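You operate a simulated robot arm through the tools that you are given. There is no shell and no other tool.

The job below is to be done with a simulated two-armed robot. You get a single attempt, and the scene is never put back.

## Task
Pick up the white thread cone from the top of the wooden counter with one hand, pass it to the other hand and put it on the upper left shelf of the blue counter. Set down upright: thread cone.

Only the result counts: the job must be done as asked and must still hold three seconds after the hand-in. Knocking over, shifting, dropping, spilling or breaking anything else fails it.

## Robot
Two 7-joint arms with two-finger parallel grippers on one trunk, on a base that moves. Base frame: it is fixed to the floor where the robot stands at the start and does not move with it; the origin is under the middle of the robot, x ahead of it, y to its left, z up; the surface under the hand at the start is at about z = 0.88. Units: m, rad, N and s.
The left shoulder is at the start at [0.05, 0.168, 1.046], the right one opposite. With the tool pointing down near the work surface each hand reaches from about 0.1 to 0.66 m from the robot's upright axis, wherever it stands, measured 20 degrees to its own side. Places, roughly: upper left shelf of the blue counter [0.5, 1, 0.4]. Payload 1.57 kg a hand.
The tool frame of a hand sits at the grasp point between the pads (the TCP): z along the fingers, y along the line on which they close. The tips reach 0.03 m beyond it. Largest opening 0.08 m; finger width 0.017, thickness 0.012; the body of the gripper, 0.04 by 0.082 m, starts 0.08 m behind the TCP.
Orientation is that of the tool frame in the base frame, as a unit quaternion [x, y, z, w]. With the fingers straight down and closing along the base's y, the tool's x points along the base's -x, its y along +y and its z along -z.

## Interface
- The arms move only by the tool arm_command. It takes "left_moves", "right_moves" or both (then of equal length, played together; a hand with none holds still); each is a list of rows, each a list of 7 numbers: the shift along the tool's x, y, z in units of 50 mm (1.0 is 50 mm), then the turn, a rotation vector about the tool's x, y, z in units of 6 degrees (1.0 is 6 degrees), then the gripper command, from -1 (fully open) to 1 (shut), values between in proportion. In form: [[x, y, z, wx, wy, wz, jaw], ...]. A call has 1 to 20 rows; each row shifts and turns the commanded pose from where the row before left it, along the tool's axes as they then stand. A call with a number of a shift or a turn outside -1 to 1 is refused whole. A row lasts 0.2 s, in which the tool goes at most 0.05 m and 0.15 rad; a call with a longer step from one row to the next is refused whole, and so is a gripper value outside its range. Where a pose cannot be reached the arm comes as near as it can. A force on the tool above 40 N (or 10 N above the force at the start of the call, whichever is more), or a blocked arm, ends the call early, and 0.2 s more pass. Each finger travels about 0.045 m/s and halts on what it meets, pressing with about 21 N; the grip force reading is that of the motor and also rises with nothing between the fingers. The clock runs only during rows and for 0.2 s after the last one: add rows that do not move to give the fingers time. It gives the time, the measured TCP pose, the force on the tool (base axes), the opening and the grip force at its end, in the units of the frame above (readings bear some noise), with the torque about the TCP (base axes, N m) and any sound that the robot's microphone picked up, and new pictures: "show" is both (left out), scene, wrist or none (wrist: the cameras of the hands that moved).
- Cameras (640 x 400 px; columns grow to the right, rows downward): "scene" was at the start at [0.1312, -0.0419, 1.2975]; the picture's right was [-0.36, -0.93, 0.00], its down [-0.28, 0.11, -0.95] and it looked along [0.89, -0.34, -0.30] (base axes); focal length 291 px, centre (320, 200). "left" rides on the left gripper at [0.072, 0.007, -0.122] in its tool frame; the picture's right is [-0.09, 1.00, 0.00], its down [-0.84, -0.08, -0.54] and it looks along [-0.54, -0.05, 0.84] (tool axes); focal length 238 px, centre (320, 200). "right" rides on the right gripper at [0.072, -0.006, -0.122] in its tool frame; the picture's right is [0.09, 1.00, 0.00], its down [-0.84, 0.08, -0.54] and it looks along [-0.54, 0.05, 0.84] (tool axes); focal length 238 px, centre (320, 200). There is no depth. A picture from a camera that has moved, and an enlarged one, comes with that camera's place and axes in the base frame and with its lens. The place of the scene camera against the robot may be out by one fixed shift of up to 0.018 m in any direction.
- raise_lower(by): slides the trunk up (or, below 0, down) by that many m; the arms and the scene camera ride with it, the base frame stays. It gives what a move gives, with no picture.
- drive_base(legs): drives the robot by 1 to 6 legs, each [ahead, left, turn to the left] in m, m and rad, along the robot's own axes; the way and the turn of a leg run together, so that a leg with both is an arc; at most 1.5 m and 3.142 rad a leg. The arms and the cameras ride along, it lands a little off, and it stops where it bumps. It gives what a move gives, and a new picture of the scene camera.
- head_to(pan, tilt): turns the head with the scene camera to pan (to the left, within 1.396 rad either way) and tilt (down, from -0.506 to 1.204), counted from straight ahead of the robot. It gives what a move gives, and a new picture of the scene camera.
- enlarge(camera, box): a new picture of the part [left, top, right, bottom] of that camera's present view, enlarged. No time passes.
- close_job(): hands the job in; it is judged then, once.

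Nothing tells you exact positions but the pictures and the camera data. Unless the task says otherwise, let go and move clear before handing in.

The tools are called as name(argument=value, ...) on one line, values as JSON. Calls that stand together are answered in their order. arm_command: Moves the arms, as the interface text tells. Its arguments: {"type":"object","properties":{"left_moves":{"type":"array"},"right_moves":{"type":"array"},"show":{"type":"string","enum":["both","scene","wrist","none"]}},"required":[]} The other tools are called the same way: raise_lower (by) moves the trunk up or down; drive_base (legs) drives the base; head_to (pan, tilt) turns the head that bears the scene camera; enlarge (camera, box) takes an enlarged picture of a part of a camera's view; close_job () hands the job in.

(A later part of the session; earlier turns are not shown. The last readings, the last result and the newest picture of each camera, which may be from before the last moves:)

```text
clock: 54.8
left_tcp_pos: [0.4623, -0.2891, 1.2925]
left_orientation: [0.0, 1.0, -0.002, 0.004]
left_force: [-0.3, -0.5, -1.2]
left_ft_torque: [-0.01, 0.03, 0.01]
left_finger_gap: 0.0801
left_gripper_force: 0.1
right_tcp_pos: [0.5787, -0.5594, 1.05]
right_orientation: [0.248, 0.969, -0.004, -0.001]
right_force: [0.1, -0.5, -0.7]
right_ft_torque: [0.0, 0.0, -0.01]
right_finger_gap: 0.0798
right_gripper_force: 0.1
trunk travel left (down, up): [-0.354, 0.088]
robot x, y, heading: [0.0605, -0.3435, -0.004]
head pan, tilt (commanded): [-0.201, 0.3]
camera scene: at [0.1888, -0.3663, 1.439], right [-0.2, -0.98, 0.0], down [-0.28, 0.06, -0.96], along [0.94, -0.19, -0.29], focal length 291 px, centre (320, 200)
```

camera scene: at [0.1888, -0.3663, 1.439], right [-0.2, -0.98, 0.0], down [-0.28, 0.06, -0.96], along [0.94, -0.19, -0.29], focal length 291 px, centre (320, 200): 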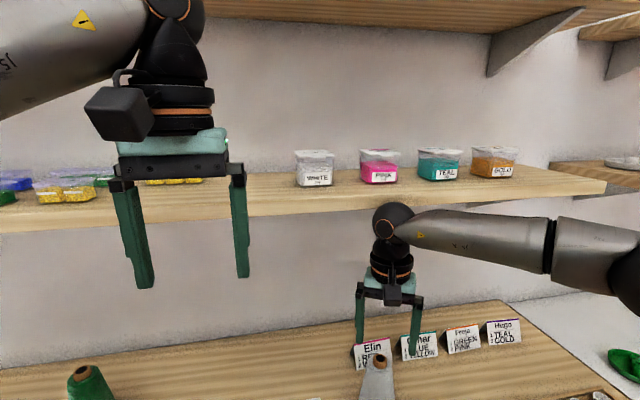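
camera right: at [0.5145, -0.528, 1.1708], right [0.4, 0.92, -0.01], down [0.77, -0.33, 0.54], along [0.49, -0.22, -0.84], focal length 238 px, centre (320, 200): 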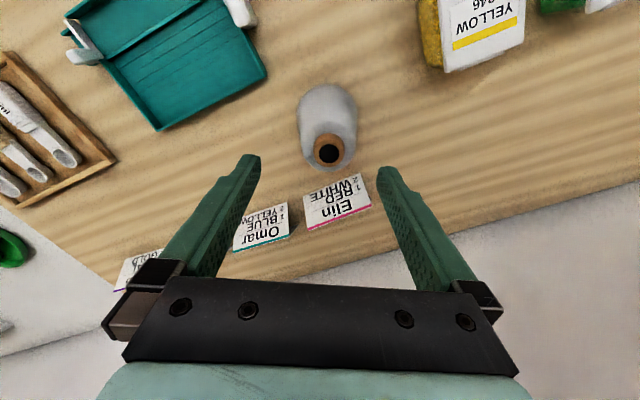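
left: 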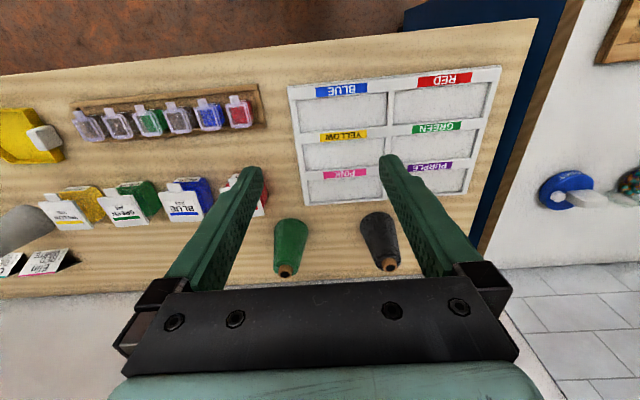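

The wrist is right up against the wall shelf's edge (about x ≈ 0.6, z ≈ 1.28), so a strictly vertical approach is poor here. I'll back the hand away, then approach with the hand pitched forward, which moves the wrist back and down.

arm_command(right_moves=[[0.43, -0.25, 0, 0, 0, 0, -1], [0.43, -0.25, 0, 0, 0, 0, -1], [0.43, -0.25, 0, 0, 0, 0, -1], [0, 0, 0, 0, 0, -1, -1], [0, 0, 0, 0, 0, -1, -1], [0, 0, 0, 0, 0, -1, -1], [0, 0, 0, 0, 0, -1, -1], [0, 0, 0, 0, 0, -0.8, -1], [0, 0, 0, 0, 0, 0, -1]], show="scene")

```text
clock: 56.8
left_tcp_pos: [0.4698, -0.2909, 1.2906]
left_orientation: [-0.001, 1.0, 0.0, 0.001]
left_force: [-0.6, -0.1, -0.4]
left_ft_torque: [0.01, 0.0, 0.0]
left_finger_gap: 0.0801
left_gripper_force: 0.1
right_tcp_pos: [0.5163, -0.5679, 1.0516]
right_orientation: [0.01, 1.0, 0.001, 0.001]
right_force: [-0.8, 0.1, 0.0]
right_ft_torque: [-0.01, 0.01, 0.0]
right_finger_gap: 0.08
right_gripper_force: 0.1
trunk travel left (down, up): [-0.354, 0.088]
robot x, y, heading: [0.0597, -0.344, 0.002]
head pan, tilt (commanded): [-0.201, 0.3]
camera scene: at [0.1976, -0.37, 1.438], right [-0.2, -0.98, 0.0], down [-0.29, 0.06, -0.96], along [0.94, -0.19, -0.3], focal length 291 px, centre (320, 200)
```

scene: 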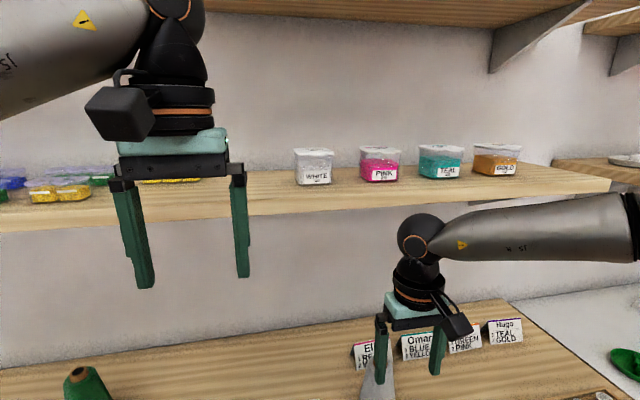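

That confirmed it: the left hand and camera moved back to where they were once the wrist left the shelf, and the boxes on the shelf look unchanged. Now I'll pitch the right hand forward about 24°, raise it, and lower the trunk to get the wrist well below the shelf.

arm_command(right_moves=[[0, 0, 0, 0, -1, 0, -1], [0, 0, 0, 0, -1, 0, -1], [0, 0, 0, 0, -1, 0, -1], [0, 0, 0, 0, -1, 0, -1], [0.025, 0, -0.56, 0, 0, 0, -1], [0.025, 0, -0.56, 0, 0, 0, -1], [0.025, 0, -0.56, 0, 0, 0, -1], [0.025, 0, -0.56, 0, 0, 0, -1], [0, 0, 0, 0, 0, 0, -1]], show="none")

raise_lower(by=-0.12)

head_to(pan=-0.35, tilt=0.5)

```text
clock: 58.8
left_tcp_pos: [0.4693, -0.2906, 1.2898]
left_orientation: [0.0, 1.0, 0.0, 0.0]
left_force: [0.1, 0.5, -0.3]
left_ft_torque: [0.02, -0.01, 0.03]
left_finger_gap: 0.08
left_gripper_force: 0.1
right_tcp_pos: [0.4665, -0.566, 1.1525]
right_orientation: [0.012, 0.978, -0.001, 0.208]
right_force: [-1.2, 0.0, -0.4]
right_ft_torque: [-0.03, 0.01, 0.0]
right_finger_gap: 0.0802
right_gripper_force: 0.0
trunk travel left (down, up): [-0.354, 0.088]
robot x, y, heading: [0.0669, -0.3434, 0.0]
head pan, tilt (commanded): [-0.201, 0.3]
```

```text
clock: 60.3
left_tcp_pos: [0.4693, -0.2905, 1.1694]
left_orientation: [0.0, 1.0, 0.0, 0.0]
left_force: [0.3, -0.2, 0.5]
left_ft_torque: [-0.02, 0.0, 0.02]
left_finger_gap: 0.08
left_gripper_force: 0.1
right_tcp_pos: [0.4651, -0.5669, 1.0334]
right_orientation: [0.012, 0.978, -0.002, 0.207]
right_force: [0.1, 0.6, -0.1]
right_ft_torque: [0.0, 0.0, 0.03]
right_finger_gap: 0.0802
right_gripper_force: 0.1
trunk travel left (down, up): [-0.234, 0.208]
robot x, y, heading: [0.0638, -0.3431, 0.0]
head pan, tilt (commanded): [-0.201, 0.3]
```

```text
clock: 61.0
left_tcp_pos: [0.4694, -0.2913, 1.17]
left_orientation: [0.001, 1.0, -0.001, 0.001]
left_force: [0.1, 0.4, -0.3]
left_ft_torque: [0.05, -0.02, -0.01]
left_finger_gap: 0.0798
left_gripper_force: 0.0
right_tcp_pos: [0.4672, -0.5671, 1.0305]
right_orientation: [0.011, 0.978, -0.001, 0.209]
right_force: [0.4, 0.1, 0.2]
right_ft_torque: [-0.01, -0.02, 0.02]
right_finger_gap: 0.0801
right_gripper_force: 0.1
trunk travel left (down, up): [-0.234, 0.208]
robot x, y, heading: [0.065, -0.3425, 0.0]
head pan, tilt (commanded): [-0.351, 0.499]
camera scene: at [0.1915, -0.3826, 1.2997], right [-0.34, -0.94, 0.0], down [-0.45, 0.16, -0.88], along [0.82, -0.3, -0.48], focal length 291 px, centre (320, 200)
```

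scene: 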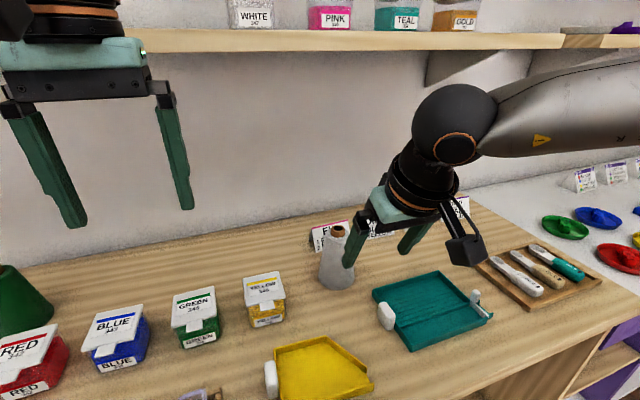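

The hand is now pitched about 24° at (0.467, -0.567, 1.03), with the wrist well clear of the shelf. I'll align it in y and come over the cone with the tips just above its top.

arm_command(right_moves=[[0, 0.31, 0, 0, 0, 0, -1], [-0.38, 0.01, 0.17, 0, 0, 0, -1], [-0.38, 0.01, 0.17, 0, 0, 0, -1], [-0.38, 0.01, 0.17, 0, 0, 0, -1], [-0.38, 0.01, 0.17, 0, 0, 0, -1], [0, 0, 0, 0, 0, 0, -1], [0, 0, 0, 0, 0, 0, -1]], show="both")

enlarge(camera="right", box=[220, 60, 420, 185])

```text
clock: 62.6
left_tcp_pos: [0.4704, -0.2917, 1.1709]
left_orientation: [0.0, 1.0, 0.001, 0.001]
left_force: [-0.5, -0.3, 0.4]
left_ft_torque: [0.03, 0.01, 0.0]
left_finger_gap: 0.0801
left_gripper_force: 0.2
right_tcp_pos: [0.5485, -0.5513, 1.0323]
right_orientation: [0.012, 0.978, -0.001, 0.209]
right_force: [-0.3, -0.7, 0.1]
right_ft_torque: [-0.02, -0.02, 0.02]
right_finger_gap: 0.0799
right_gripper_force: 0.0
trunk travel left (down, up): [-0.234, 0.208]
robot x, y, heading: [0.0631, -0.3464, -0.002]
head pan, tilt (commanded): [-0.351, 0.499]
camera scene: at [0.1916, -0.3826, 1.2996], right [-0.34, -0.94, 0.0], down [-0.45, 0.16, -0.88], along [0.82, -0.3, -0.48], focal length 291 px, centre (320, 200)
camera right: at [0.435, -0.5547, 1.1131], right [-0.06, 1.0, -0.04], down [0.54, 0.06, 0.84], along [0.84, 0.03, -0.55], focal length 238 px, centre (320, 200)
```

scene: 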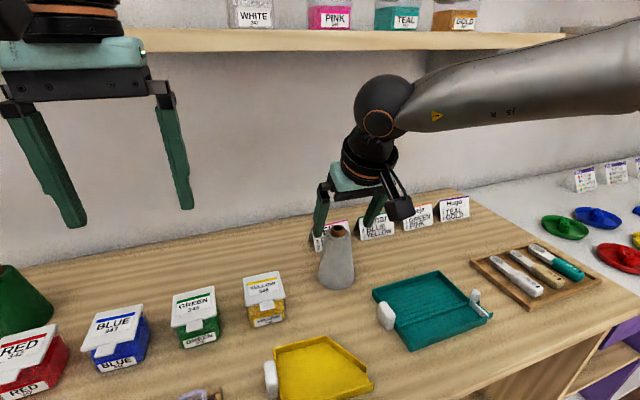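
right: 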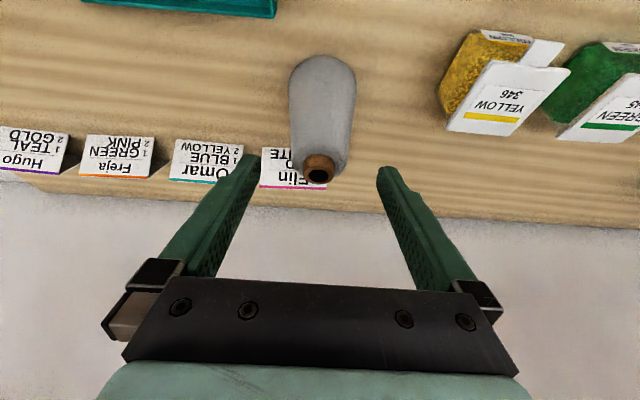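

```text
3.20 times, centred on (320, 122) of right
camera zoom: at [0.435, -0.5547, 1.1131], right [-0.06, 1.0, -0.04], down [0.54, 0.06, 0.84], along [0.84, 0.03, -0.55], focal length 763 px, centre (320, 448)
```

zoom: 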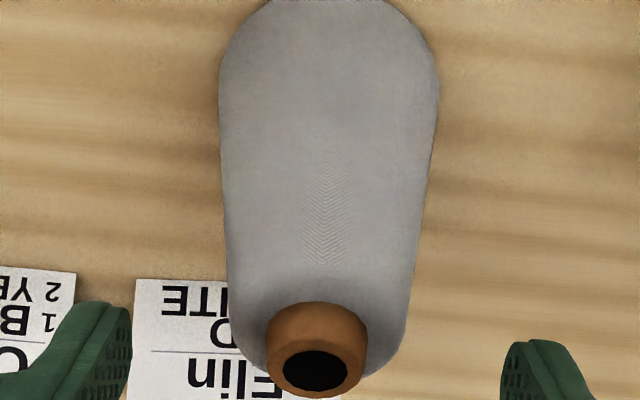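

The camera again puts the cone at (0.581, -0.5515), and the hand is aligned in y. I'll descend along the finger direction to straddle the cone's upper part.

arm_command(right_moves=[[-0.0275, 0, 0.325, 0, 0, 0, -1], [-0.0275, 0, 0.325, 0, 0, 0, -1], [-0.0275, 0, 0.325, 0, 0, 0, -1], [-0.0275, 0, 0.325, 0, 0, 0, -1], [0, 0, 0, 0, 0, 0, -1], [0, 0, 0, 0, 0, 0, -1]], show="both")

enlarge(camera="right", box=[220, 100, 420, 225])

enlarge(camera="scene", box=[260, 170, 420, 300])

```text
clock: 64.0
left_tcp_pos: [0.4699, -0.2909, 1.1706]
left_orientation: [-0.001, 1.0, 0.0, 0.001]
left_force: [-0.1, 0.0, 0.1]
left_ft_torque: [-0.01, 0.03, 0.0]
left_finger_gap: 0.0798
left_gripper_force: 0.2
right_tcp_pos: [0.5806, -0.552, 0.9755]
right_orientation: [0.011, 0.978, -0.001, 0.209]
right_force: [-0.9, 0.0, 0.3]
right_ft_torque: [-0.02, 0.01, 0.02]
right_finger_gap: 0.0802
right_gripper_force: 0.1
trunk travel left (down, up): [-0.234, 0.208]
robot x, y, heading: [0.0639, -0.3448, 0.001]
head pan, tilt (commanded): [-0.351, 0.499]
camera scene: at [0.1915, -0.3826, 1.2996], right [-0.34, -0.94, 0.0], down [-0.45, 0.16, -0.88], along [0.82, -0.3, -0.48], focal length 291 px, centre (320, 200)
camera right: at [0.4665, -0.5552, 1.0555], right [-0.06, 1.0, -0.04], down [0.54, 0.06, 0.84], along [0.84, 0.03, -0.55], focal length 238 px, centre (320, 200)
```

scene: 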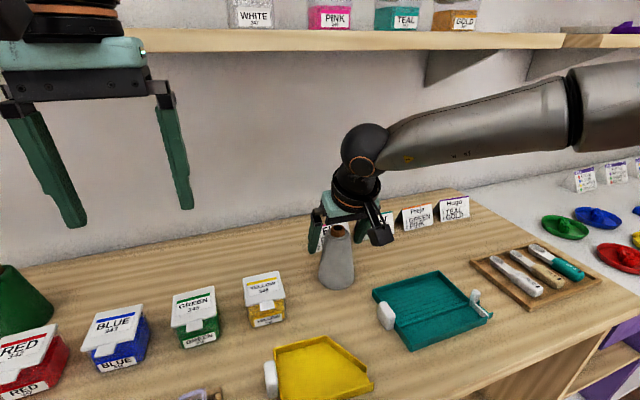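
right: 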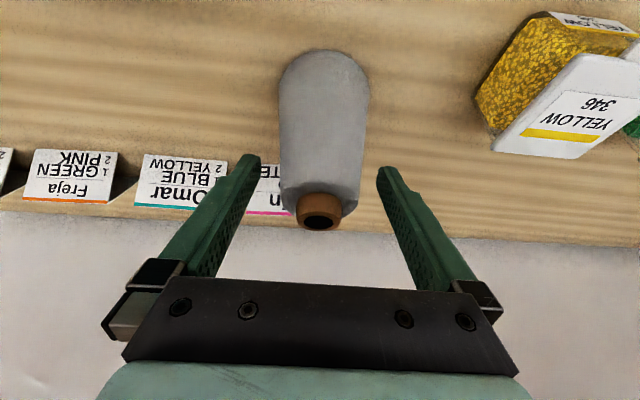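

```text
3.20 times, centred on (320, 162) of right
camera zoom: at [0.4665, -0.5552, 1.0555], right [-0.06, 1.0, -0.04], down [0.54, 0.06, 0.84], along [0.84, 0.03, -0.55], focal length 763 px, centre (320, 320)
```

zoom: 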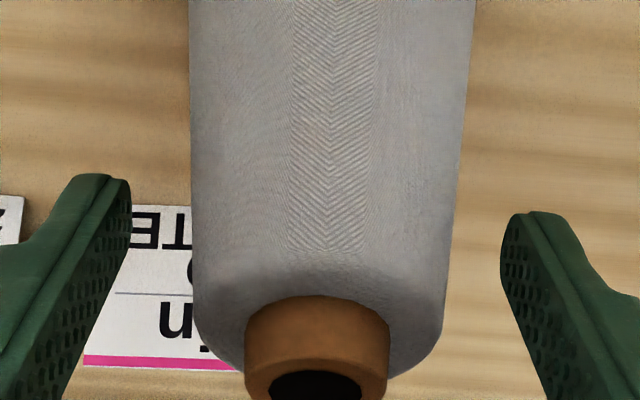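

```text
3.08 times, centred on (340, 235) of scene
camera zoom: at [0.1915, -0.3826, 1.2996], right [-0.34, -0.94, 0.0], down [-0.45, 0.16, -0.88], along [0.82, -0.3, -0.48], focal length 896 px, centre (258, 92)
```

zoom: 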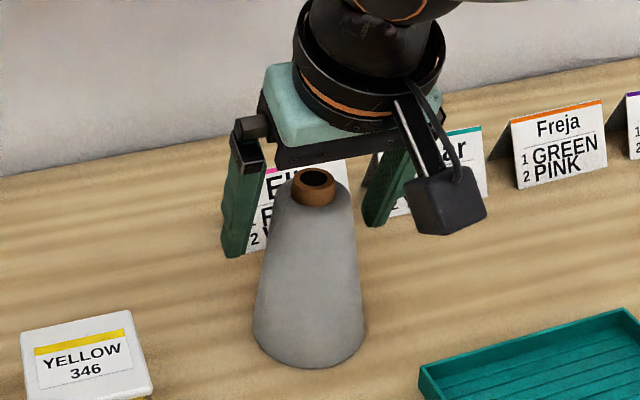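

The cone sits centred between the fingers, so I'll close the right gripper.

arm_command(right_moves=[[0, 0, 0, 0, 0, 0, 1], [0, 0, 0, 0, 0, 0, 1], [0, 0, 0, 0, 0, 0, 1], [0, 0, 0, 0, 0, 0, 1], [0, 0, 0, 0, 0, 0, 1], [0, 0, 0, 0, 0, 0, 1]], show="both")

enlarge(camera="scene", box=[260, 170, 420, 300])

```text
clock: 65.4
left_tcp_pos: [0.471, -0.2913, 1.1697]
left_orientation: [0.001, 1.0, 0.0, 0.001]
left_force: [0.5, 0.6, -0.5]
left_ft_torque: [0.02, 0.01, -0.02]
left_finger_gap: 0.0801
left_gripper_force: 0.1
right_tcp_pos: [0.5811, -0.5509, 0.9735]
right_orientation: [0.011, 0.978, -0.001, 0.21]
right_force: [0.0, -1.2, -0.5]
right_ft_torque: [-0.05, 0.03, 0.01]
right_finger_gap: 0.0523
right_gripper_force: 20.7
trunk travel left (down, up): [-0.234, 0.208]
robot x, y, heading: [0.0629, -0.3438, -0.005]
head pan, tilt (commanded): [-0.351, 0.499]
camera scene: at [0.1916, -0.3827, 1.2996], right [-0.34, -0.94, 0.0], down [-0.45, 0.17, -0.88], along [0.82, -0.3, -0.48], focal length 291 px, centre (320, 200)
camera right: at [0.4664, -0.5552, 1.0556], right [-0.06, 1.0, -0.04], down [0.54, 0.06, 0.84], along [0.84, 0.03, -0.55], focal length 238 px, centre (320, 200)
```

scene: 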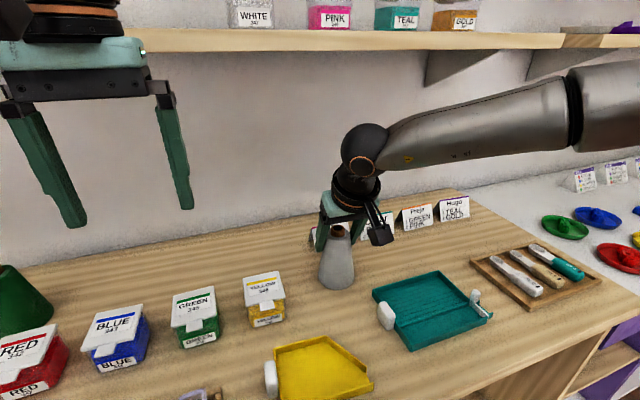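
right: 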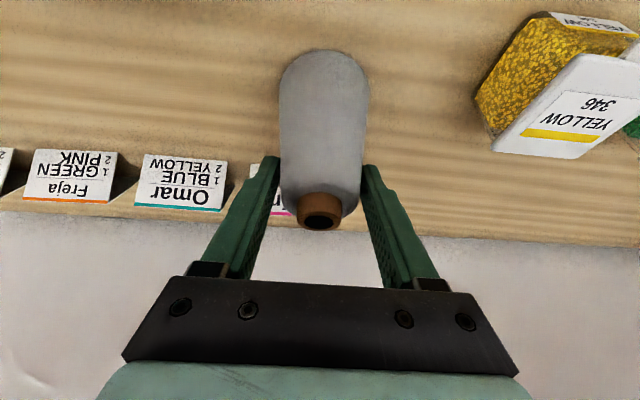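

```text
3.08 times, centred on (340, 235) of scene
camera zoom: at [0.1916, -0.3827, 1.2996], right [-0.34, -0.94, 0.0], down [-0.45, 0.17, -0.88], along [0.82, -0.3, -0.48], focal length 896 px, centre (258, 92)
```

zoom: 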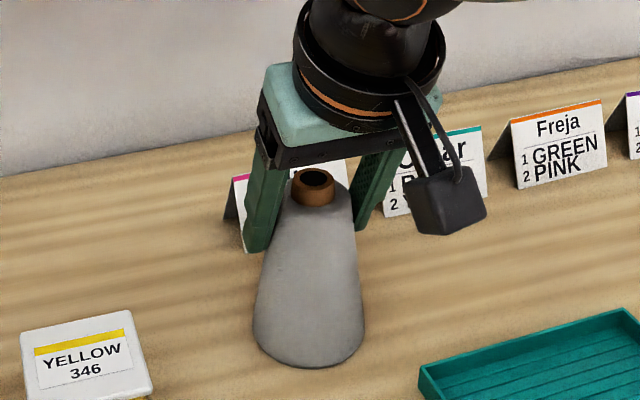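

The grip is firm, with a 52 mm gap and 20.7 N. I'll lift a little and check the cone hangs steady.

arm_command(right_moves=[[-0.081, 0, -0.183, 0, 0, 0, 1], [-0.081, 0, -0.183, 0, 0, 0, 1], [-0.081, 0, -0.183, 0, 0, 0, 1], [-0.081, 0, -0.183, 0, 0, 0, 1], [-0.081, 0, -0.183, 0, 0, 0, 1], [0, 0, 0, 0, 0, 0, 1], [0, 0, 0, 0, 0, 0, 1]], show="both")

enlarge(camera="scene", box=[260, 150, 420, 280])

```text
clock: 67.0
left_tcp_pos: [0.4705, -0.2929, 1.1701]
left_orientation: [0.0, 1.0, 0.0, 0.0]
left_force: [0.4, -0.3, 0.2]
left_ft_torque: [0.0, 0.02, 0.0]
left_finger_gap: 0.0802
left_gripper_force: 0.0
right_tcp_pos: [0.5806, -0.5517, 1.0247]
right_orientation: [0.012, 0.978, -0.001, 0.209]
right_force: [0.3, -0.2, -1.3]
right_ft_torque: [0.03, 0.02, 0.0]
right_finger_gap: 0.0529
right_gripper_force: 20.9
trunk travel left (down, up): [-0.234, 0.208]
robot x, y, heading: [0.0623, -0.3413, -0.001]
head pan, tilt (commanded): [-0.351, 0.499]
camera scene: at [0.1917, -0.3826, 1.2996], right [-0.34, -0.94, 0.0], down [-0.45, 0.16, -0.88], along [0.82, -0.3, -0.48], focal length 291 px, centre (320, 200)
camera right: at [0.4667, -0.5546, 1.1059], right [-0.06, 1.0, -0.04], down [0.54, 0.06, 0.84], along [0.84, 0.03, -0.55], focal length 238 px, centre (320, 200)
```

scene: 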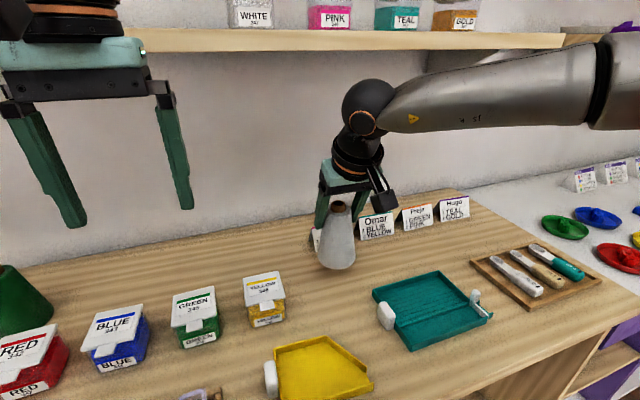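
right: 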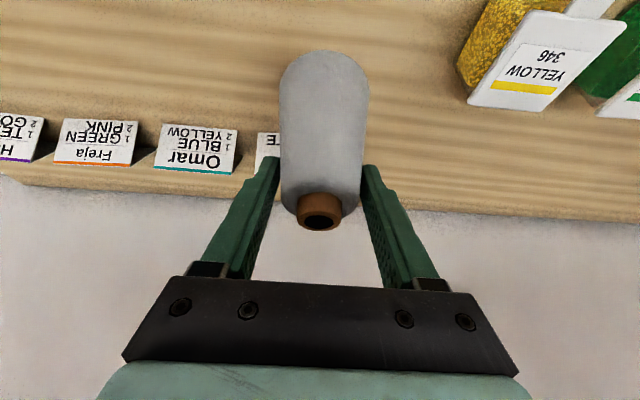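

```text
3.08 times, centred on (340, 215) of scene
camera zoom: at [0.1917, -0.3826, 1.2996], right [-0.34, -0.94, 0.0], down [-0.45, 0.16, -0.88], along [0.82, -0.3, -0.48], focal length 896 px, centre (258, 154)
```

zoom: 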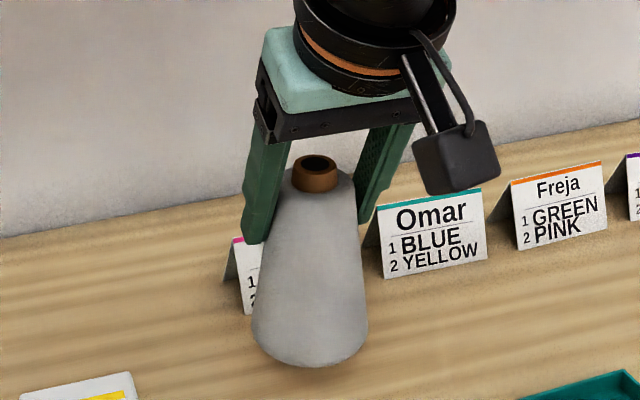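

The cone is lifted and steady. I'll raise it another 5 cm and back away from the counter.

arm_command(right_moves=[[-0.081, 0, -0.183, 0, 0, 0, 1], [-0.081, 0, -0.183, 0, 0, 0, 1], [-0.081, 0, -0.183, 0, 0, 0, 1], [-0.081, 0, -0.183, 0, 0, 0, 1], [-0.081, 0, -0.183, 0, 0, 0, 1], [0, 0, 0, 0, 0, 0, 1]], show="none")

drive_base(legs=[[-0.6, 0, 0]])

head_to(pan=-0.2, tilt=0.5)

```text
clock: 68.4
left_tcp_pos: [0.4701, -0.2922, 1.1683]
left_orientation: [0.0, 1.0, 0.0, 0.001]
left_force: [-0.9, 0.0, 0.1]
left_ft_torque: [-0.02, 0.01, 0.0]
left_finger_gap: 0.08
left_gripper_force: 0.1
right_tcp_pos: [0.58, -0.5508, 1.0758]
right_orientation: [0.012, 0.978, -0.002, 0.208]
right_force: [1.1, -1.0, -1.9]
right_ft_torque: [-0.01, 0.0, -0.03]
right_finger_gap: 0.0525
right_gripper_force: 21.0
trunk travel left (down, up): [-0.234, 0.208]
robot x, y, heading: [0.0642, -0.3404, -0.002]
head pan, tilt (commanded): [-0.351, 0.499]
```

```text
clock: 71.8
left_tcp_pos: [-0.1317, -0.2904, 1.1703]
left_orientation: [0.001, 1.0, 0.0, 0.001]
left_force: [-0.4, -0.3, 0.5]
left_ft_torque: [-0.02, 0.03, -0.01]
left_finger_gap: 0.0799
left_gripper_force: 0.0
right_tcp_pos: [-0.0208, -0.5518, 1.0752]
right_orientation: [0.013, 0.978, -0.001, 0.209]
right_force: [-0.2, 0.1, -2.5]
right_ft_torque: [0.0, -0.06, 0.0]
right_finger_gap: 0.0525
right_gripper_force: 21.3
trunk travel left (down, up): [-0.234, 0.208]
robot x, y, heading: [-0.5322, -0.339, -0.005]
head pan, tilt (commanded): [-0.351, 0.499]
camera scene: at [-0.4088, -0.3819, 1.2996], right [-0.35, -0.94, 0.0], down [-0.45, 0.17, -0.88], along [0.82, -0.3, -0.48], focal length 291 px, centre (320, 200)
```

scene: 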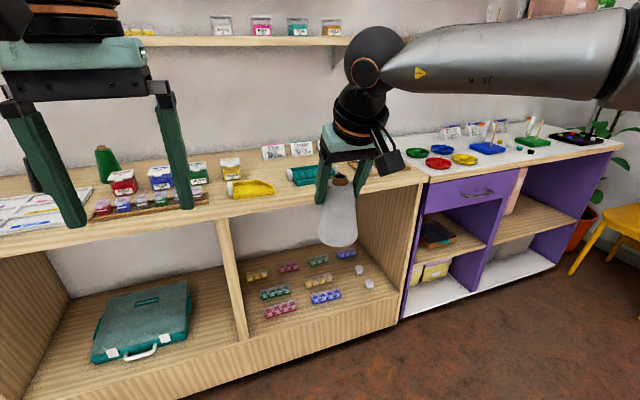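

```text
clock: 72.5
left_tcp_pos: [-0.1307, -0.2921, 1.1692]
left_orientation: [0.001, 1.0, 0.001, 0.0]
left_force: [-1.0, -0.5, -0.3]
left_ft_torque: [-0.02, 0.0, -0.03]
left_finger_gap: 0.08
left_gripper_force: 0.1
right_tcp_pos: [-0.0201, -0.5514, 1.0757]
right_orientation: [0.013, 0.978, -0.001, 0.207]
right_force: [-0.5, -0.2, -1.8]
right_ft_torque: [0.05, -0.03, 0.01]
right_finger_gap: 0.0526
right_gripper_force: 20.4
trunk travel left (down, up): [-0.234, 0.208]
robot x, y, heading: [-0.5363, -0.3421, -0.001]
head pan, tilt (commanded): [-0.201, 0.499]
camera scene: at [-0.4048, -0.3688, 1.2996], right [-0.2, -0.98, 0.0], down [-0.47, 0.1, -0.88], along [0.86, -0.18, -0.48], focal length 291 px, centre (320, 200)
```

scene: 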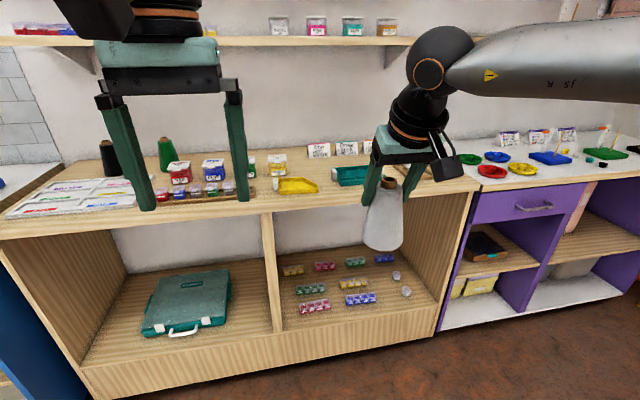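

I'm now in open floor space, holding the cone steady (about 2 N). Next I prepare the left hand: move it forward and left, lower it, and pitch it to about 25° below horizontal so it can grip the cone low from the front and later reach into the shelf.

arm_command(left_moves=[[-0.167, 0.333, 0.4, 0, 0, 0, -1], [-0.167, 0.333, 0.4, 0, 0, 0, -1], [-0.167, 0.333, 0.4, 0, 0, 0, -1], [-0.167, 0.333, 0.4, 0, 0, 0, -1], [-0.167, 0.333, 0.4, 0, 0, 0, -1], [-0.167, 0.333, 0.4, 0, 0, 0, -1], [0, 0, 0, 0, -1, 0, -1], [0, 0, 0, 0, -1, 0, -1], [0, 0, 0, 0, -1, 0, -1], [0, 0, 0, 0, -1, 0, -1], [0, 0, 0, 0, -1, 0, -1], [0, 0, 0, 0, -1, 0, -1], [0, 0, 0, 0, 0, 0, -1]], show="scene")

```text
clock: 75.3
left_tcp_pos: [-0.0794, -0.1901, 1.0503]
left_orientation: [0.0, 0.951, 0.001, 0.31]
left_force: [0.0, -0.7, -0.6]
left_ft_torque: [0.01, -0.01, 0.02]
left_finger_gap: 0.0799
left_gripper_force: 0.0
right_tcp_pos: [-0.0213, -0.5521, 1.0752]
right_orientation: [0.012, 0.978, -0.002, 0.208]
right_force: [0.1, 0.5, -1.7]
right_ft_torque: [0.0, -0.04, -0.03]
right_finger_gap: 0.0519
right_gripper_force: 20.6
trunk travel left (down, up): [-0.234, 0.208]
robot x, y, heading: [-0.5382, -0.3437, -0.005]
head pan, tilt (commanded): [-0.201, 0.499]
camera scene: at [-0.4047, -0.3688, 1.2996], right [-0.2, -0.98, 0.0], down [-0.47, 0.1, -0.88], along [0.86, -0.18, -0.48], focal length 291 px, centre (320, 200)
```

scene: 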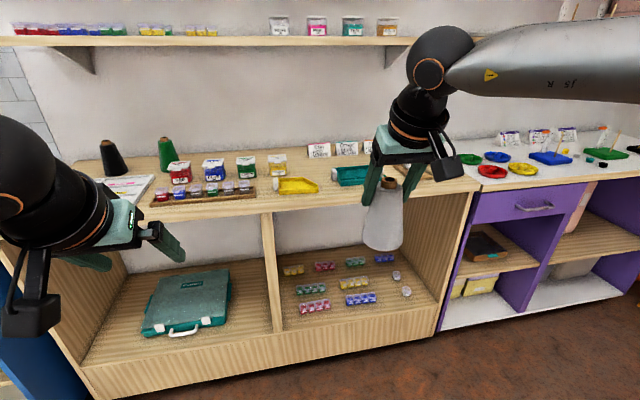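

The left hand is pitching well. I'll continue to about 66° from vertical.

arm_command(left_moves=[[0, 0, 0, 0, -1, 0, -1], [0, 0, 0, 0, -1, 0, -1], [0, 0, 0, 0, -1, 0, -1], [0, 0, 0, 0, -1, 0, -1], [0, 0, 0, 0, -1, 0, -1], [0, 0, 0, 0, 0, 0, -1]], show="both")

```text
clock: 76.7
left_tcp_pos: [-0.0798, -0.191, 1.0485]
left_orientation: [0.0, 0.838, -0.001, 0.546]
left_force: [0.7, -0.1, -0.8]
left_ft_torque: [0.01, 0.02, 0.0]
left_finger_gap: 0.0795
left_gripper_force: 0.0
right_tcp_pos: [-0.0204, -0.5512, 1.0755]
right_orientation: [0.013, 0.978, -0.001, 0.208]
right_force: [-0.3, -1.0, -2.6]
right_ft_torque: [0.01, 0.01, 0.0]
right_finger_gap: 0.0521
right_gripper_force: 21.1
trunk travel left (down, up): [-0.234, 0.208]
robot x, y, heading: [-0.5376, -0.3437, -0.001]
head pan, tilt (commanded): [-0.201, 0.499]
camera scene: at [-0.4047, -0.3688, 1.2996], right [-0.2, -0.98, 0.0], down [-0.47, 0.1, -0.88], along [0.86, -0.18, -0.48], focal length 291 px, centre (320, 200)
camera left: at [-0.2207, -0.1843, 1.0311], right [0.04, 1.0, 0.08], down [-0.16, -0.08, 0.98], along [0.99, -0.05, 0.15], focal length 238 px, centre (320, 200)
```

scene: 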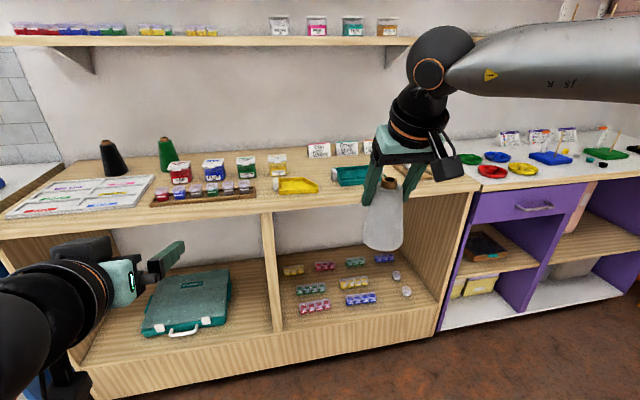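
left: 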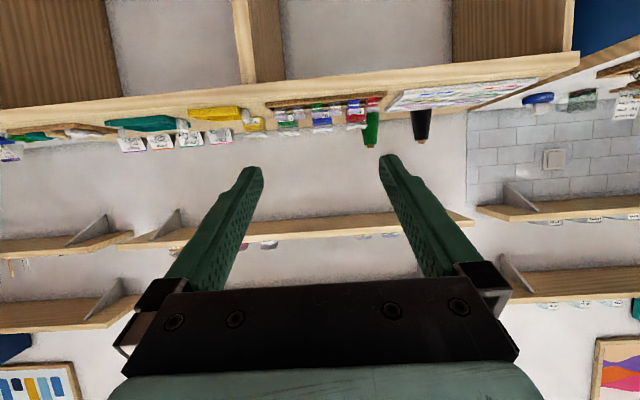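

The left hand is now about 24° below horizontal. I'll bring the cone with the right hand to the middle in front of me.

arm_command(right_moves=[[0.163, 0.521, -0.071, 0, 0, 0, 1], [0.163, 0.521, -0.071, 0, 0, 0, 1], [0.163, 0.521, -0.071, 0, 0, 0, 1], [0.163, 0.521, -0.071, 0, 0, 0, 1], [0.163, 0.521, -0.071, 0, 0, 0, 1], [0.163, 0.521, -0.071, 0, 0, 0, 1], [0.163, 0.521, -0.071, 0, 0, 0, 1], [0.163, 0.521, -0.071, 0, 0, 0, 1], [0, 0, 0, 0, 0, 0, 1]], show="scene")

```text
clock: 78.7
left_tcp_pos: [-0.0796, -0.1905, 1.0502]
left_orientation: [0.0, 0.838, 0.0, 0.545]
left_force: [0.3, 0.1, -0.7]
left_ft_torque: [0.01, 0.01, -0.02]
left_finger_gap: 0.0801
left_gripper_force: 0.1
right_tcp_pos: [-0.0552, -0.4741, 1.0737]
right_orientation: [0.012, 0.978, -0.001, 0.208]
right_force: [0.3, 0.8, -2.1]
right_ft_torque: [0.01, -0.01, 0.05]
right_finger_gap: 0.0522
right_gripper_force: 21.1
right hand out of reach, approached as far as the arm can: row 3, 4, 5, 6, 7, 8
trunk travel left (down, up): [-0.234, 0.208]
robot x, y, heading: [-0.5397, -0.3415, -0.0]
head pan, tilt (commanded): [-0.201, 0.499]
camera scene: at [-0.4048, -0.3687, 1.2996], right [-0.2, -0.98, 0.0], down [-0.47, 0.1, -0.88], along [0.86, -0.18, -0.48], focal length 291 px, centre (320, 200)
```

scene: 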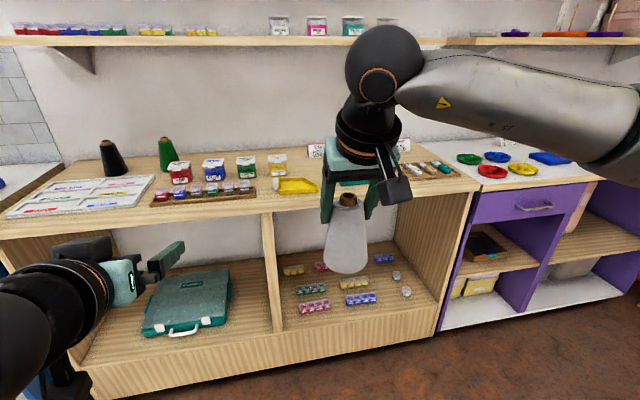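

The right hand reaches only to about 13 cm right of my centre line at this posture. The left hand will therefore reach across instead, so I'll turn it about the vertical until it points to the right, toward the cone.

arm_command(left_moves=[[0, 0, 0, 0.915, 0, 0.4, -1], [0, 0, 0, 0.915, 0, 0.4, -1], [0, 0, 0, 0.915, 0, 0.4, -1], [0, 0, 0, 0.915, 0, 0.4, -1], [0, 0, 0, 0.915, 0, 0.4, -1], [0, 0, 0, 0.915, 0, 0.4, -1], [0, 0, 0, 0.915, 0, 0.4, -1], [0, 0, 0, 0.915, 0, 0.4, -1], [0, 0, 0, 0.915, 0, 0.4, -1], [0, 0, 0, 0.915, 0, 0.4, -1], [0, 0, 0, 0.915, 0, 0.4, -1], [0, 0, 0, 0.915, 0, 0.4, -1], [0, 0, 0, 0.915, 0, 0.4, -1], [0, 0, 0, 0.915, 0, 0.4, -1], [0, 0, 0, 0.915, 0, 0.4, -1], [0, 0, 0, 0, 0, 0, -1]], show="both")

```text
clock: 82.1
left_tcp_pos: [-0.0842, -0.1981, 1.0507]
left_orientation: [0.357, 0.758, -0.235, 0.492]
left_force: [-0.6, -0.2, -0.2]
left_ft_torque: [-0.03, -0.03, 0.0]
left_finger_gap: 0.0799
left_gripper_force: 0.0
left hand out of reach, approached as far as the arm can: row 9, 10, 11, 12, 13, 14, 15
right_tcp_pos: [-0.0554, -0.4742, 1.0734]
right_orientation: [0.013, 0.978, 0.0, 0.208]
right_force: [0.5, -0.5, -1.3]
right_ft_torque: [0.03, -0.02, -0.01]
right_finger_gap: 0.0521
right_gripper_force: 21.2
trunk travel left (down, up): [-0.234, 0.208]
robot x, y, heading: [-0.5379, -0.3396, -0.003]
head pan, tilt (commanded): [-0.201, 0.499]
camera scene: at [-0.4047, -0.3688, 1.2996], right [-0.2, -0.98, 0.0], down [-0.47, 0.1, -0.88], along [0.86, -0.18, -0.48], focal length 291 px, centre (320, 200)
camera left: at [-0.1686, -0.086, 1.0317], right [0.79, 0.61, 0.08], down [-0.16, 0.08, 0.98], along [0.59, -0.79, 0.15], focal length 238 px, centre (320, 200)
```

scene: 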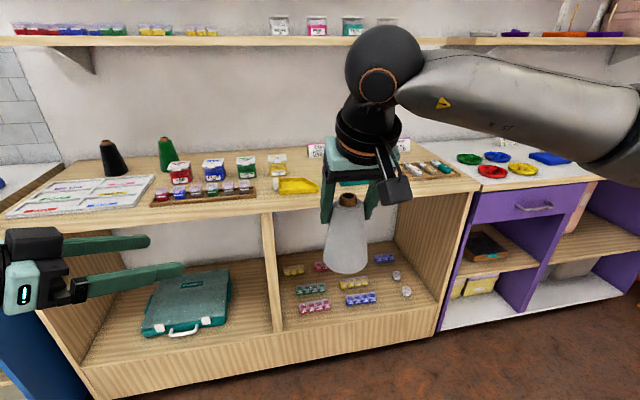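
left: 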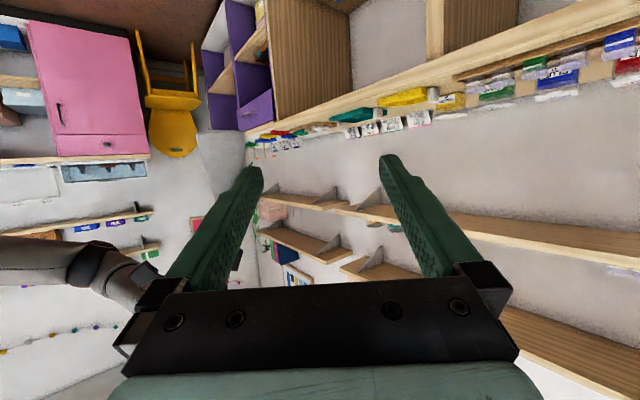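

The left hand turned to about 51° rightwards before its limit, which is enough. The hands still need to meet, and both arms seem to reach further inward when held higher, so I'll test the right one: raise it 10 cm and move inward.

arm_command(right_moves=[[-0.2, 0, -0.456, 0, 0, 0, 1], [-0.2, 0, -0.456, 0, 0, 0, 1], [-0.2, 0, -0.456, 0, 0, 0, 1], [-0.2, 0, -0.456, 0, 0, 0, 1], [0, 0.4, 0, 0, 0, 0, 1], [0, 0.4, 0, 0, 0, 0, 1], [0, 0.4, 0, 0, 0, 0, 1], [0, 0.4, 0, 0, 0, 0, 1], [0, 0.4, 0, 0, 0, 0, 1], [0, 0, 0, 0, 0, 0, 1]], show="scene")

```text
clock: 84.3
left_tcp_pos: [-0.0837, -0.1974, 1.0506]
left_orientation: [0.355, 0.759, -0.234, 0.493]
left_force: [0.5, 0.5, 0.6]
left_ft_torque: [0.01, 0.01, -0.02]
left_finger_gap: 0.08
left_gripper_force: 0.0
right_tcp_pos: [-0.054, -0.5088, 1.1551]
right_orientation: [0.012, 0.978, -0.001, 0.208]
right_force: [-0.2, 0.3, -1.1]
right_ft_torque: [-0.01, -0.04, 0.04]
right_finger_gap: 0.0519
right_gripper_force: 20.5
right hand out of reach, approached as far as the arm can: row 1, 2, 3, 4, 5, 6, 7, 8, 9
trunk travel left (down, up): [-0.234, 0.208]
robot x, y, heading: [-0.5405, -0.3434, 0.002]
head pan, tilt (commanded): [-0.201, 0.499]
camera scene: at [-0.4047, -0.3687, 1.2996], right [-0.2, -0.98, 0.0], down [-0.47, 0.1, -0.88], along [0.86, -0.18, -0.48], focal length 291 px, centre (320, 200)
```

scene: 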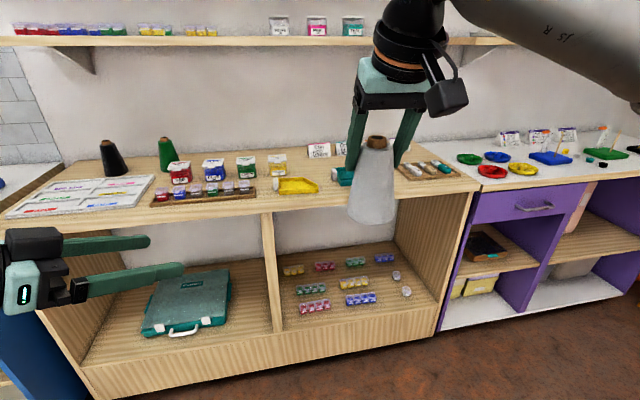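

Higher is worse, so I'll go lower with the right hand and try moving inward from there.

arm_command(right_moves=[[0.2, 0, 0.45, 0, 0, 0, 1], [0.2, 0, 0.45, 0, 0, 0, 1], [0.2, 0, 0.45, 0, 0, 0, 1], [0.2, 0, 0.45, 0, 0, 0, 1], [0.2, 0, 0.45, 0, 0, 0, 1], [0.2, 0, 0.45, 0, 0, 0, 1], [0.2, 0, 0.45, 0, 0, 0, 1], [0.2, 0, 0.45, 0, 0, 0, 1], [0.2, 0, 0.45, 0, 0, 0, 1], [0, 0.4, 0, 0, 0, 0, 1], [0, 0.4, 0, 0, 0, 0, 1], [0, 0.4, 0, 0, 0, 0, 1], [0, 0.4, 0, 0, 0, 0, 1], [0, 0.4, 0, 0, 0, 0, 1], [0, 0.4, 0, 0, 0, 0, 1], [0, 0, 0, 0, 0, 0, 1]], show="scene")

```text
clock: 87.7
left_tcp_pos: [-0.0848, -0.1978, 1.0505]
left_orientation: [0.356, 0.759, -0.235, 0.493]
left_force: [0.3, -0.1, 0.9]
left_ft_torque: [0.01, 0.0, 0.0]
left_finger_gap: 0.0802
left_gripper_force: 0.0
right_tcp_pos: [-0.0676, -0.4561, 0.9391]
right_orientation: [0.012, 0.978, -0.001, 0.209]
right_force: [0.9, 0.3, -2.1]
right_ft_torque: [-0.01, 0.01, -0.01]
right_finger_gap: 0.0518
right_gripper_force: 21.7
right hand out of reach, approached as far as the arm can: row 12, 13, 14, 15
trunk travel left (down, up): [-0.234, 0.208]
robot x, y, heading: [-0.5389, -0.34, -0.001]
head pan, tilt (commanded): [-0.201, 0.499]
camera scene: at [-0.4048, -0.3687, 1.2996], right [-0.2, -0.98, 0.0], down [-0.47, 0.1, -0.88], along [0.86, -0.18, -0.48], focal length 291 px, centre (320, 200)
```

scene: 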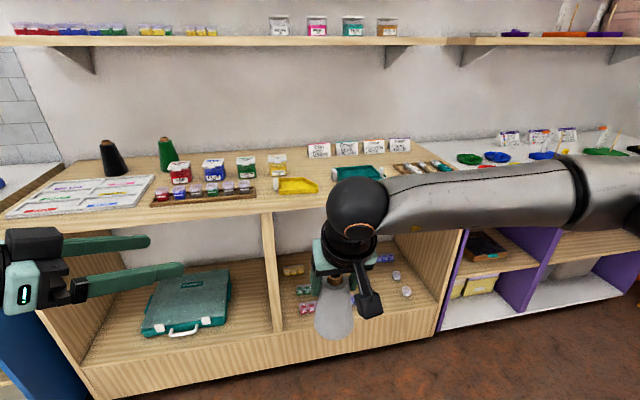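

Lower is better. I'll keep going down and inward with the right hand.

arm_command(right_moves=[[0.2, 0, 0.45, 0, 0, 0, 1], [0.2, 0, 0.45, 0, 0, 0, 1], [0.2, 0, 0.45, 0, 0, 0, 1], [0.2, 0, 0.45, 0, 0, 0, 1], [0.2, 0, 0.45, 0, 0, 0, 1], [0.2, 0, 0.45, 0, 0, 0, 1], [0.2, 0, 0.45, 0, 0, 0, 1], [0.2, 0, 0.45, 0, 0, 0, 1], [0, 0.4, 0, 0, 0, 0, 1], [0, 0.4, 0, 0, 0, 0, 1], [0, 0.4, 0, 0, 0, 0, 1], [0, 0.4, 0, 0, 0, 0, 1], [0, 0.4, 0, 0, 0, 0, 1], [0, 0.4, 0, 0, 0, 0, 1], [0, 0, 0, 0, 0, 0, 1]], show="scene")

```text
clock: 90.9
left_tcp_pos: [-0.0852, -0.1969, 1.0508]
left_orientation: [0.355, 0.758, -0.234, 0.494]
left_force: [-0.6, -0.4, -0.5]
left_ft_torque: [0.01, -0.03, 0.01]
left_finger_gap: 0.08
left_gripper_force: 0.0
right_tcp_pos: [-0.1092, -0.478, 0.8312]
right_orientation: [0.013, 0.978, -0.001, 0.208]
right_force: [0.0, 0.6, -1.5]
right_ft_torque: [0.01, -0.01, 0.0]
right_finger_gap: 0.0517
right_gripper_force: 20.8
right hand out of reach, approached as far as the arm can: row 1, 2, 3, 4, 5, 6, 7, 8, 9, 10, 11, 12, 13, 14
trunk travel left (down, up): [-0.234, 0.208]
robot x, y, heading: [-0.5368, -0.3426, -0.003]
head pan, tilt (commanded): [-0.201, 0.499]
camera scene: at [-0.4048, -0.3687, 1.2996], right [-0.2, -0.98, 0.0], down [-0.47, 0.1, -0.88], along [0.86, -0.18, -0.48], focal length 291 px, centre (320, 200)
```

scene: 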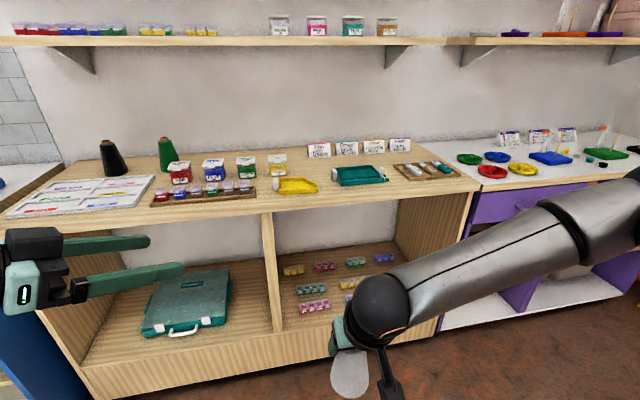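

The right arm's inward limit barely changes with height. I'll now see how far inward the left hand reaches with its present orientation.

arm_command(left_moves=[[-0.147, -0.302, 0.336, 0, 0, 0, -1], [-0.147, -0.302, 0.336, 0, 0, 0, -1], [-0.147, -0.302, 0.336, 0, 0, 0, -1], [-0.147, -0.302, 0.336, 0, 0, 0, -1], [-0.147, -0.302, 0.336, 0, 0, 0, -1], [-0.147, -0.302, 0.336, 0, 0, 0, -1], [0, 0, 0, 0, 0, 0, -1]], show="scene")

```text
clock: 92.5
left_tcp_pos: [-0.0853, -0.3392, 1.0498]
left_orientation: [0.357, 0.758, -0.235, 0.492]
left_force: [-0.2, 0.3, 0.7]
left_ft_torque: [0.03, -0.01, 0.0]
left_finger_gap: 0.0803
left_gripper_force: 0.1
right_tcp_pos: [-0.1089, -0.4769, 0.8332]
right_orientation: [0.012, 0.978, 0.0, 0.209]
right_force: [-0.1, 0.5, -1.7]
right_ft_torque: [-0.01, 0.0, 0.0]
right_finger_gap: 0.0514
right_gripper_force: 20.8
trunk travel left (down, up): [-0.234, 0.208]
robot x, y, heading: [-0.5363, -0.3392, -0.002]
head pan, tilt (commanded): [-0.201, 0.499]
camera scene: at [-0.4048, -0.3687, 1.2996], right [-0.2, -0.98, 0.0], down [-0.47, 0.1, -0.88], along [0.86, -0.18, -0.48], focal length 291 px, centre (320, 200)
```

scene: 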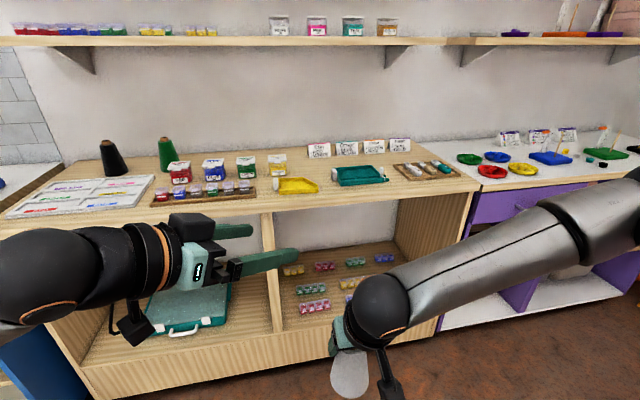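

The left hand reaches my centre line easily. I'll move the right hand aside and up to handover height, then continue the left hand inward.

arm_command(right_moves=[[0, -0.45, 0, 0, 0, 0, 1], [0, -0.45, 0, 0, 0, 0, 1], [0, -0.45, 0, 0, 0, 0, 1], [0, -0.45, 0, 0, 0, 0, 1], [-0.29, 0, -0.454, 0, 0, 0, 1], [-0.29, 0, -0.454, 0, 0, 0, 1], [-0.29, 0, -0.454, 0, 0, 0, 1], [-0.29, 0, -0.454, 0, 0, 0, 1], [-0.29, 0, -0.454, 0, 0, 0, 1], [-0.29, 0, -0.454, 0, 0, 0, 1], [-0.29, 0, -0.454, 0, 0, 0, 1], [-0.29, 0, -0.454, 0, 0, 0, 1], [0, 0, 0, 0, 0, 0, 1]], show="scene")

```text
clock: 95.3
left_tcp_pos: [-0.084, -0.3399, 1.0499]
left_orientation: [0.355, 0.759, -0.234, 0.493]
left_force: [-1.5, 0.1, 0.4]
left_ft_torque: [0.01, 0.03, 0.02]
left_finger_gap: 0.0801
left_gripper_force: 0.0
right_tcp_pos: [-0.0803, -0.5678, 1.0463]
right_orientation: [0.012, 0.978, -0.002, 0.208]
right_force: [-0.1, 1.0, -1.5]
right_ft_torque: [0.0, 0.02, -0.02]
right_finger_gap: 0.0516
right_gripper_force: 20.6
trunk travel left (down, up): [-0.234, 0.208]
robot x, y, heading: [-0.5377, -0.3452, -0.004]
head pan, tilt (commanded): [-0.201, 0.499]
camera scene: at [-0.4048, -0.3688, 1.2996], right [-0.2, -0.98, 0.0], down [-0.47, 0.1, -0.88], along [0.86, -0.18, -0.48], focal length 291 px, centre (320, 200)
```

scene: 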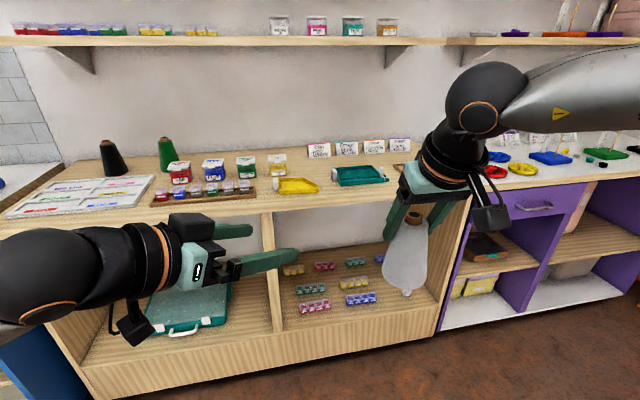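

The cone may be creeping very slowly in the grip, about 1 mm of gap in 30 s, so I'll be efficient. I'll turn the right hand 36° toward the left so the fingers will interleave well with the left hand's, and bring the left hand 6 cm further in.

arm_command(left_moves=[[-0.124, -0.254, 0.283, 0, 0, 0, -1], [-0.124, -0.254, 0.283, 0, 0, 0, -1], [-0.124, -0.254, 0.283, 0, 0, 0, -1], [0, 0, 0, 0, 0, 0, -1], [0, 0, 0, 0, 0, 0, -1], [0, 0, 0, 0, 0, 0, -1], [0, 0, 0, 0, 0, 0, -1]], right_moves=[[0, 0, 0, -0.407, 0, -0.913, 1], [0, 0, 0, -0.407, 0, -0.913, 1], [0, 0, 0, -0.407, 0, -0.913, 1], [0, 0, 0, -0.407, 0, -0.913, 1], [0, 0, 0, -0.407, 0, -0.913, 1], [0, 0, 0, -0.407, 0, -0.913, 1], [0, 0, 0, 0, 0, 0, 1]], show="both")

```text
clock: 96.9
left_tcp_pos: [-0.0845, -0.3998, 1.0518]
left_orientation: [0.355, 0.758, -0.234, 0.493]
left_force: [0.2, 0.4, 0.7]
left_ft_torque: [0.0, -0.01, 0.02]
left_finger_gap: 0.08
left_gripper_force: 0.0
right_tcp_pos: [-0.078, -0.5684, 1.0456]
right_orientation: [-0.291, 0.934, 0.062, 0.199]
right_force: [0.1, 0.1, -1.2]
right_ft_torque: [0.01, -0.05, -0.01]
right_finger_gap: 0.0514
right_gripper_force: 21.1
trunk travel left (down, up): [-0.234, 0.208]
robot x, y, heading: [-0.5359, -0.3401, -0.003]
head pan, tilt (commanded): [-0.201, 0.499]
camera scene: at [-0.4049, -0.3686, 1.2996], right [-0.2, -0.98, 0.0], down [-0.47, 0.1, -0.88], along [0.86, -0.18, -0.48], focal length 291 px, centre (320, 200)
camera right: at [-0.1692, -0.6383, 1.1266], right [-0.64, 0.77, -0.04], down [0.4, 0.37, 0.84], along [0.66, 0.52, -0.55], focal length 238 px, centre (320, 200)
camera left: at [-0.1688, -0.2879, 1.0317], right [0.79, 0.61, 0.08], down [-0.16, 0.08, 0.98], along [0.59, -0.79, 0.15], focal length 238 px, centre (320, 200)
```

scene: 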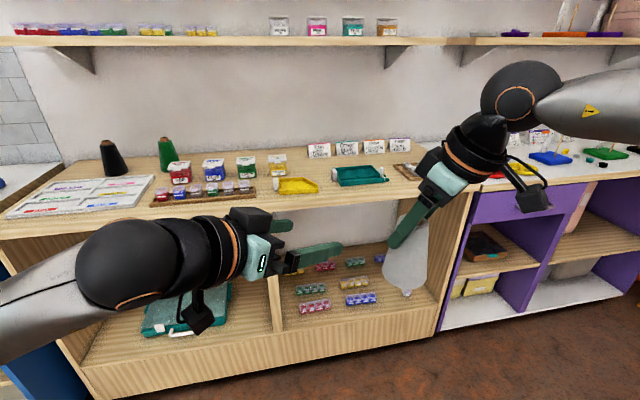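
right: 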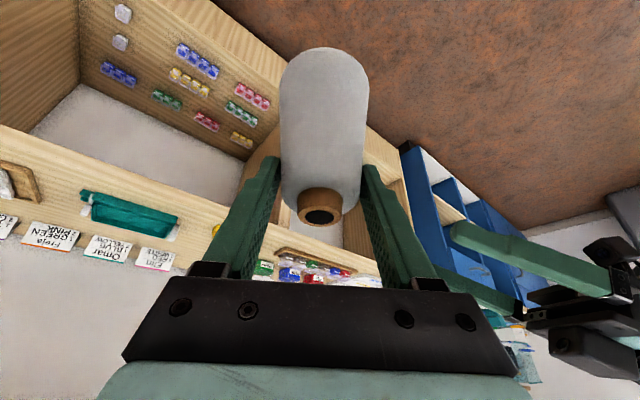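
left: 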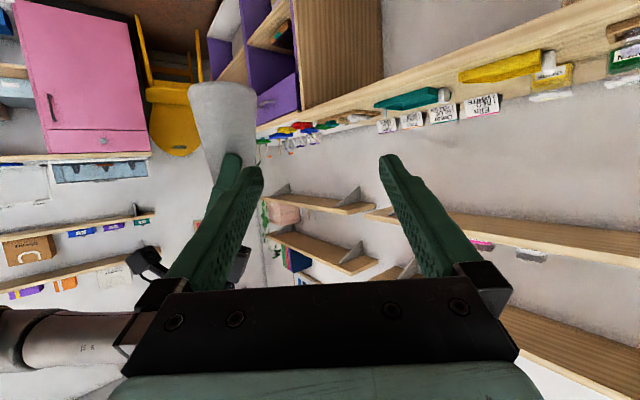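

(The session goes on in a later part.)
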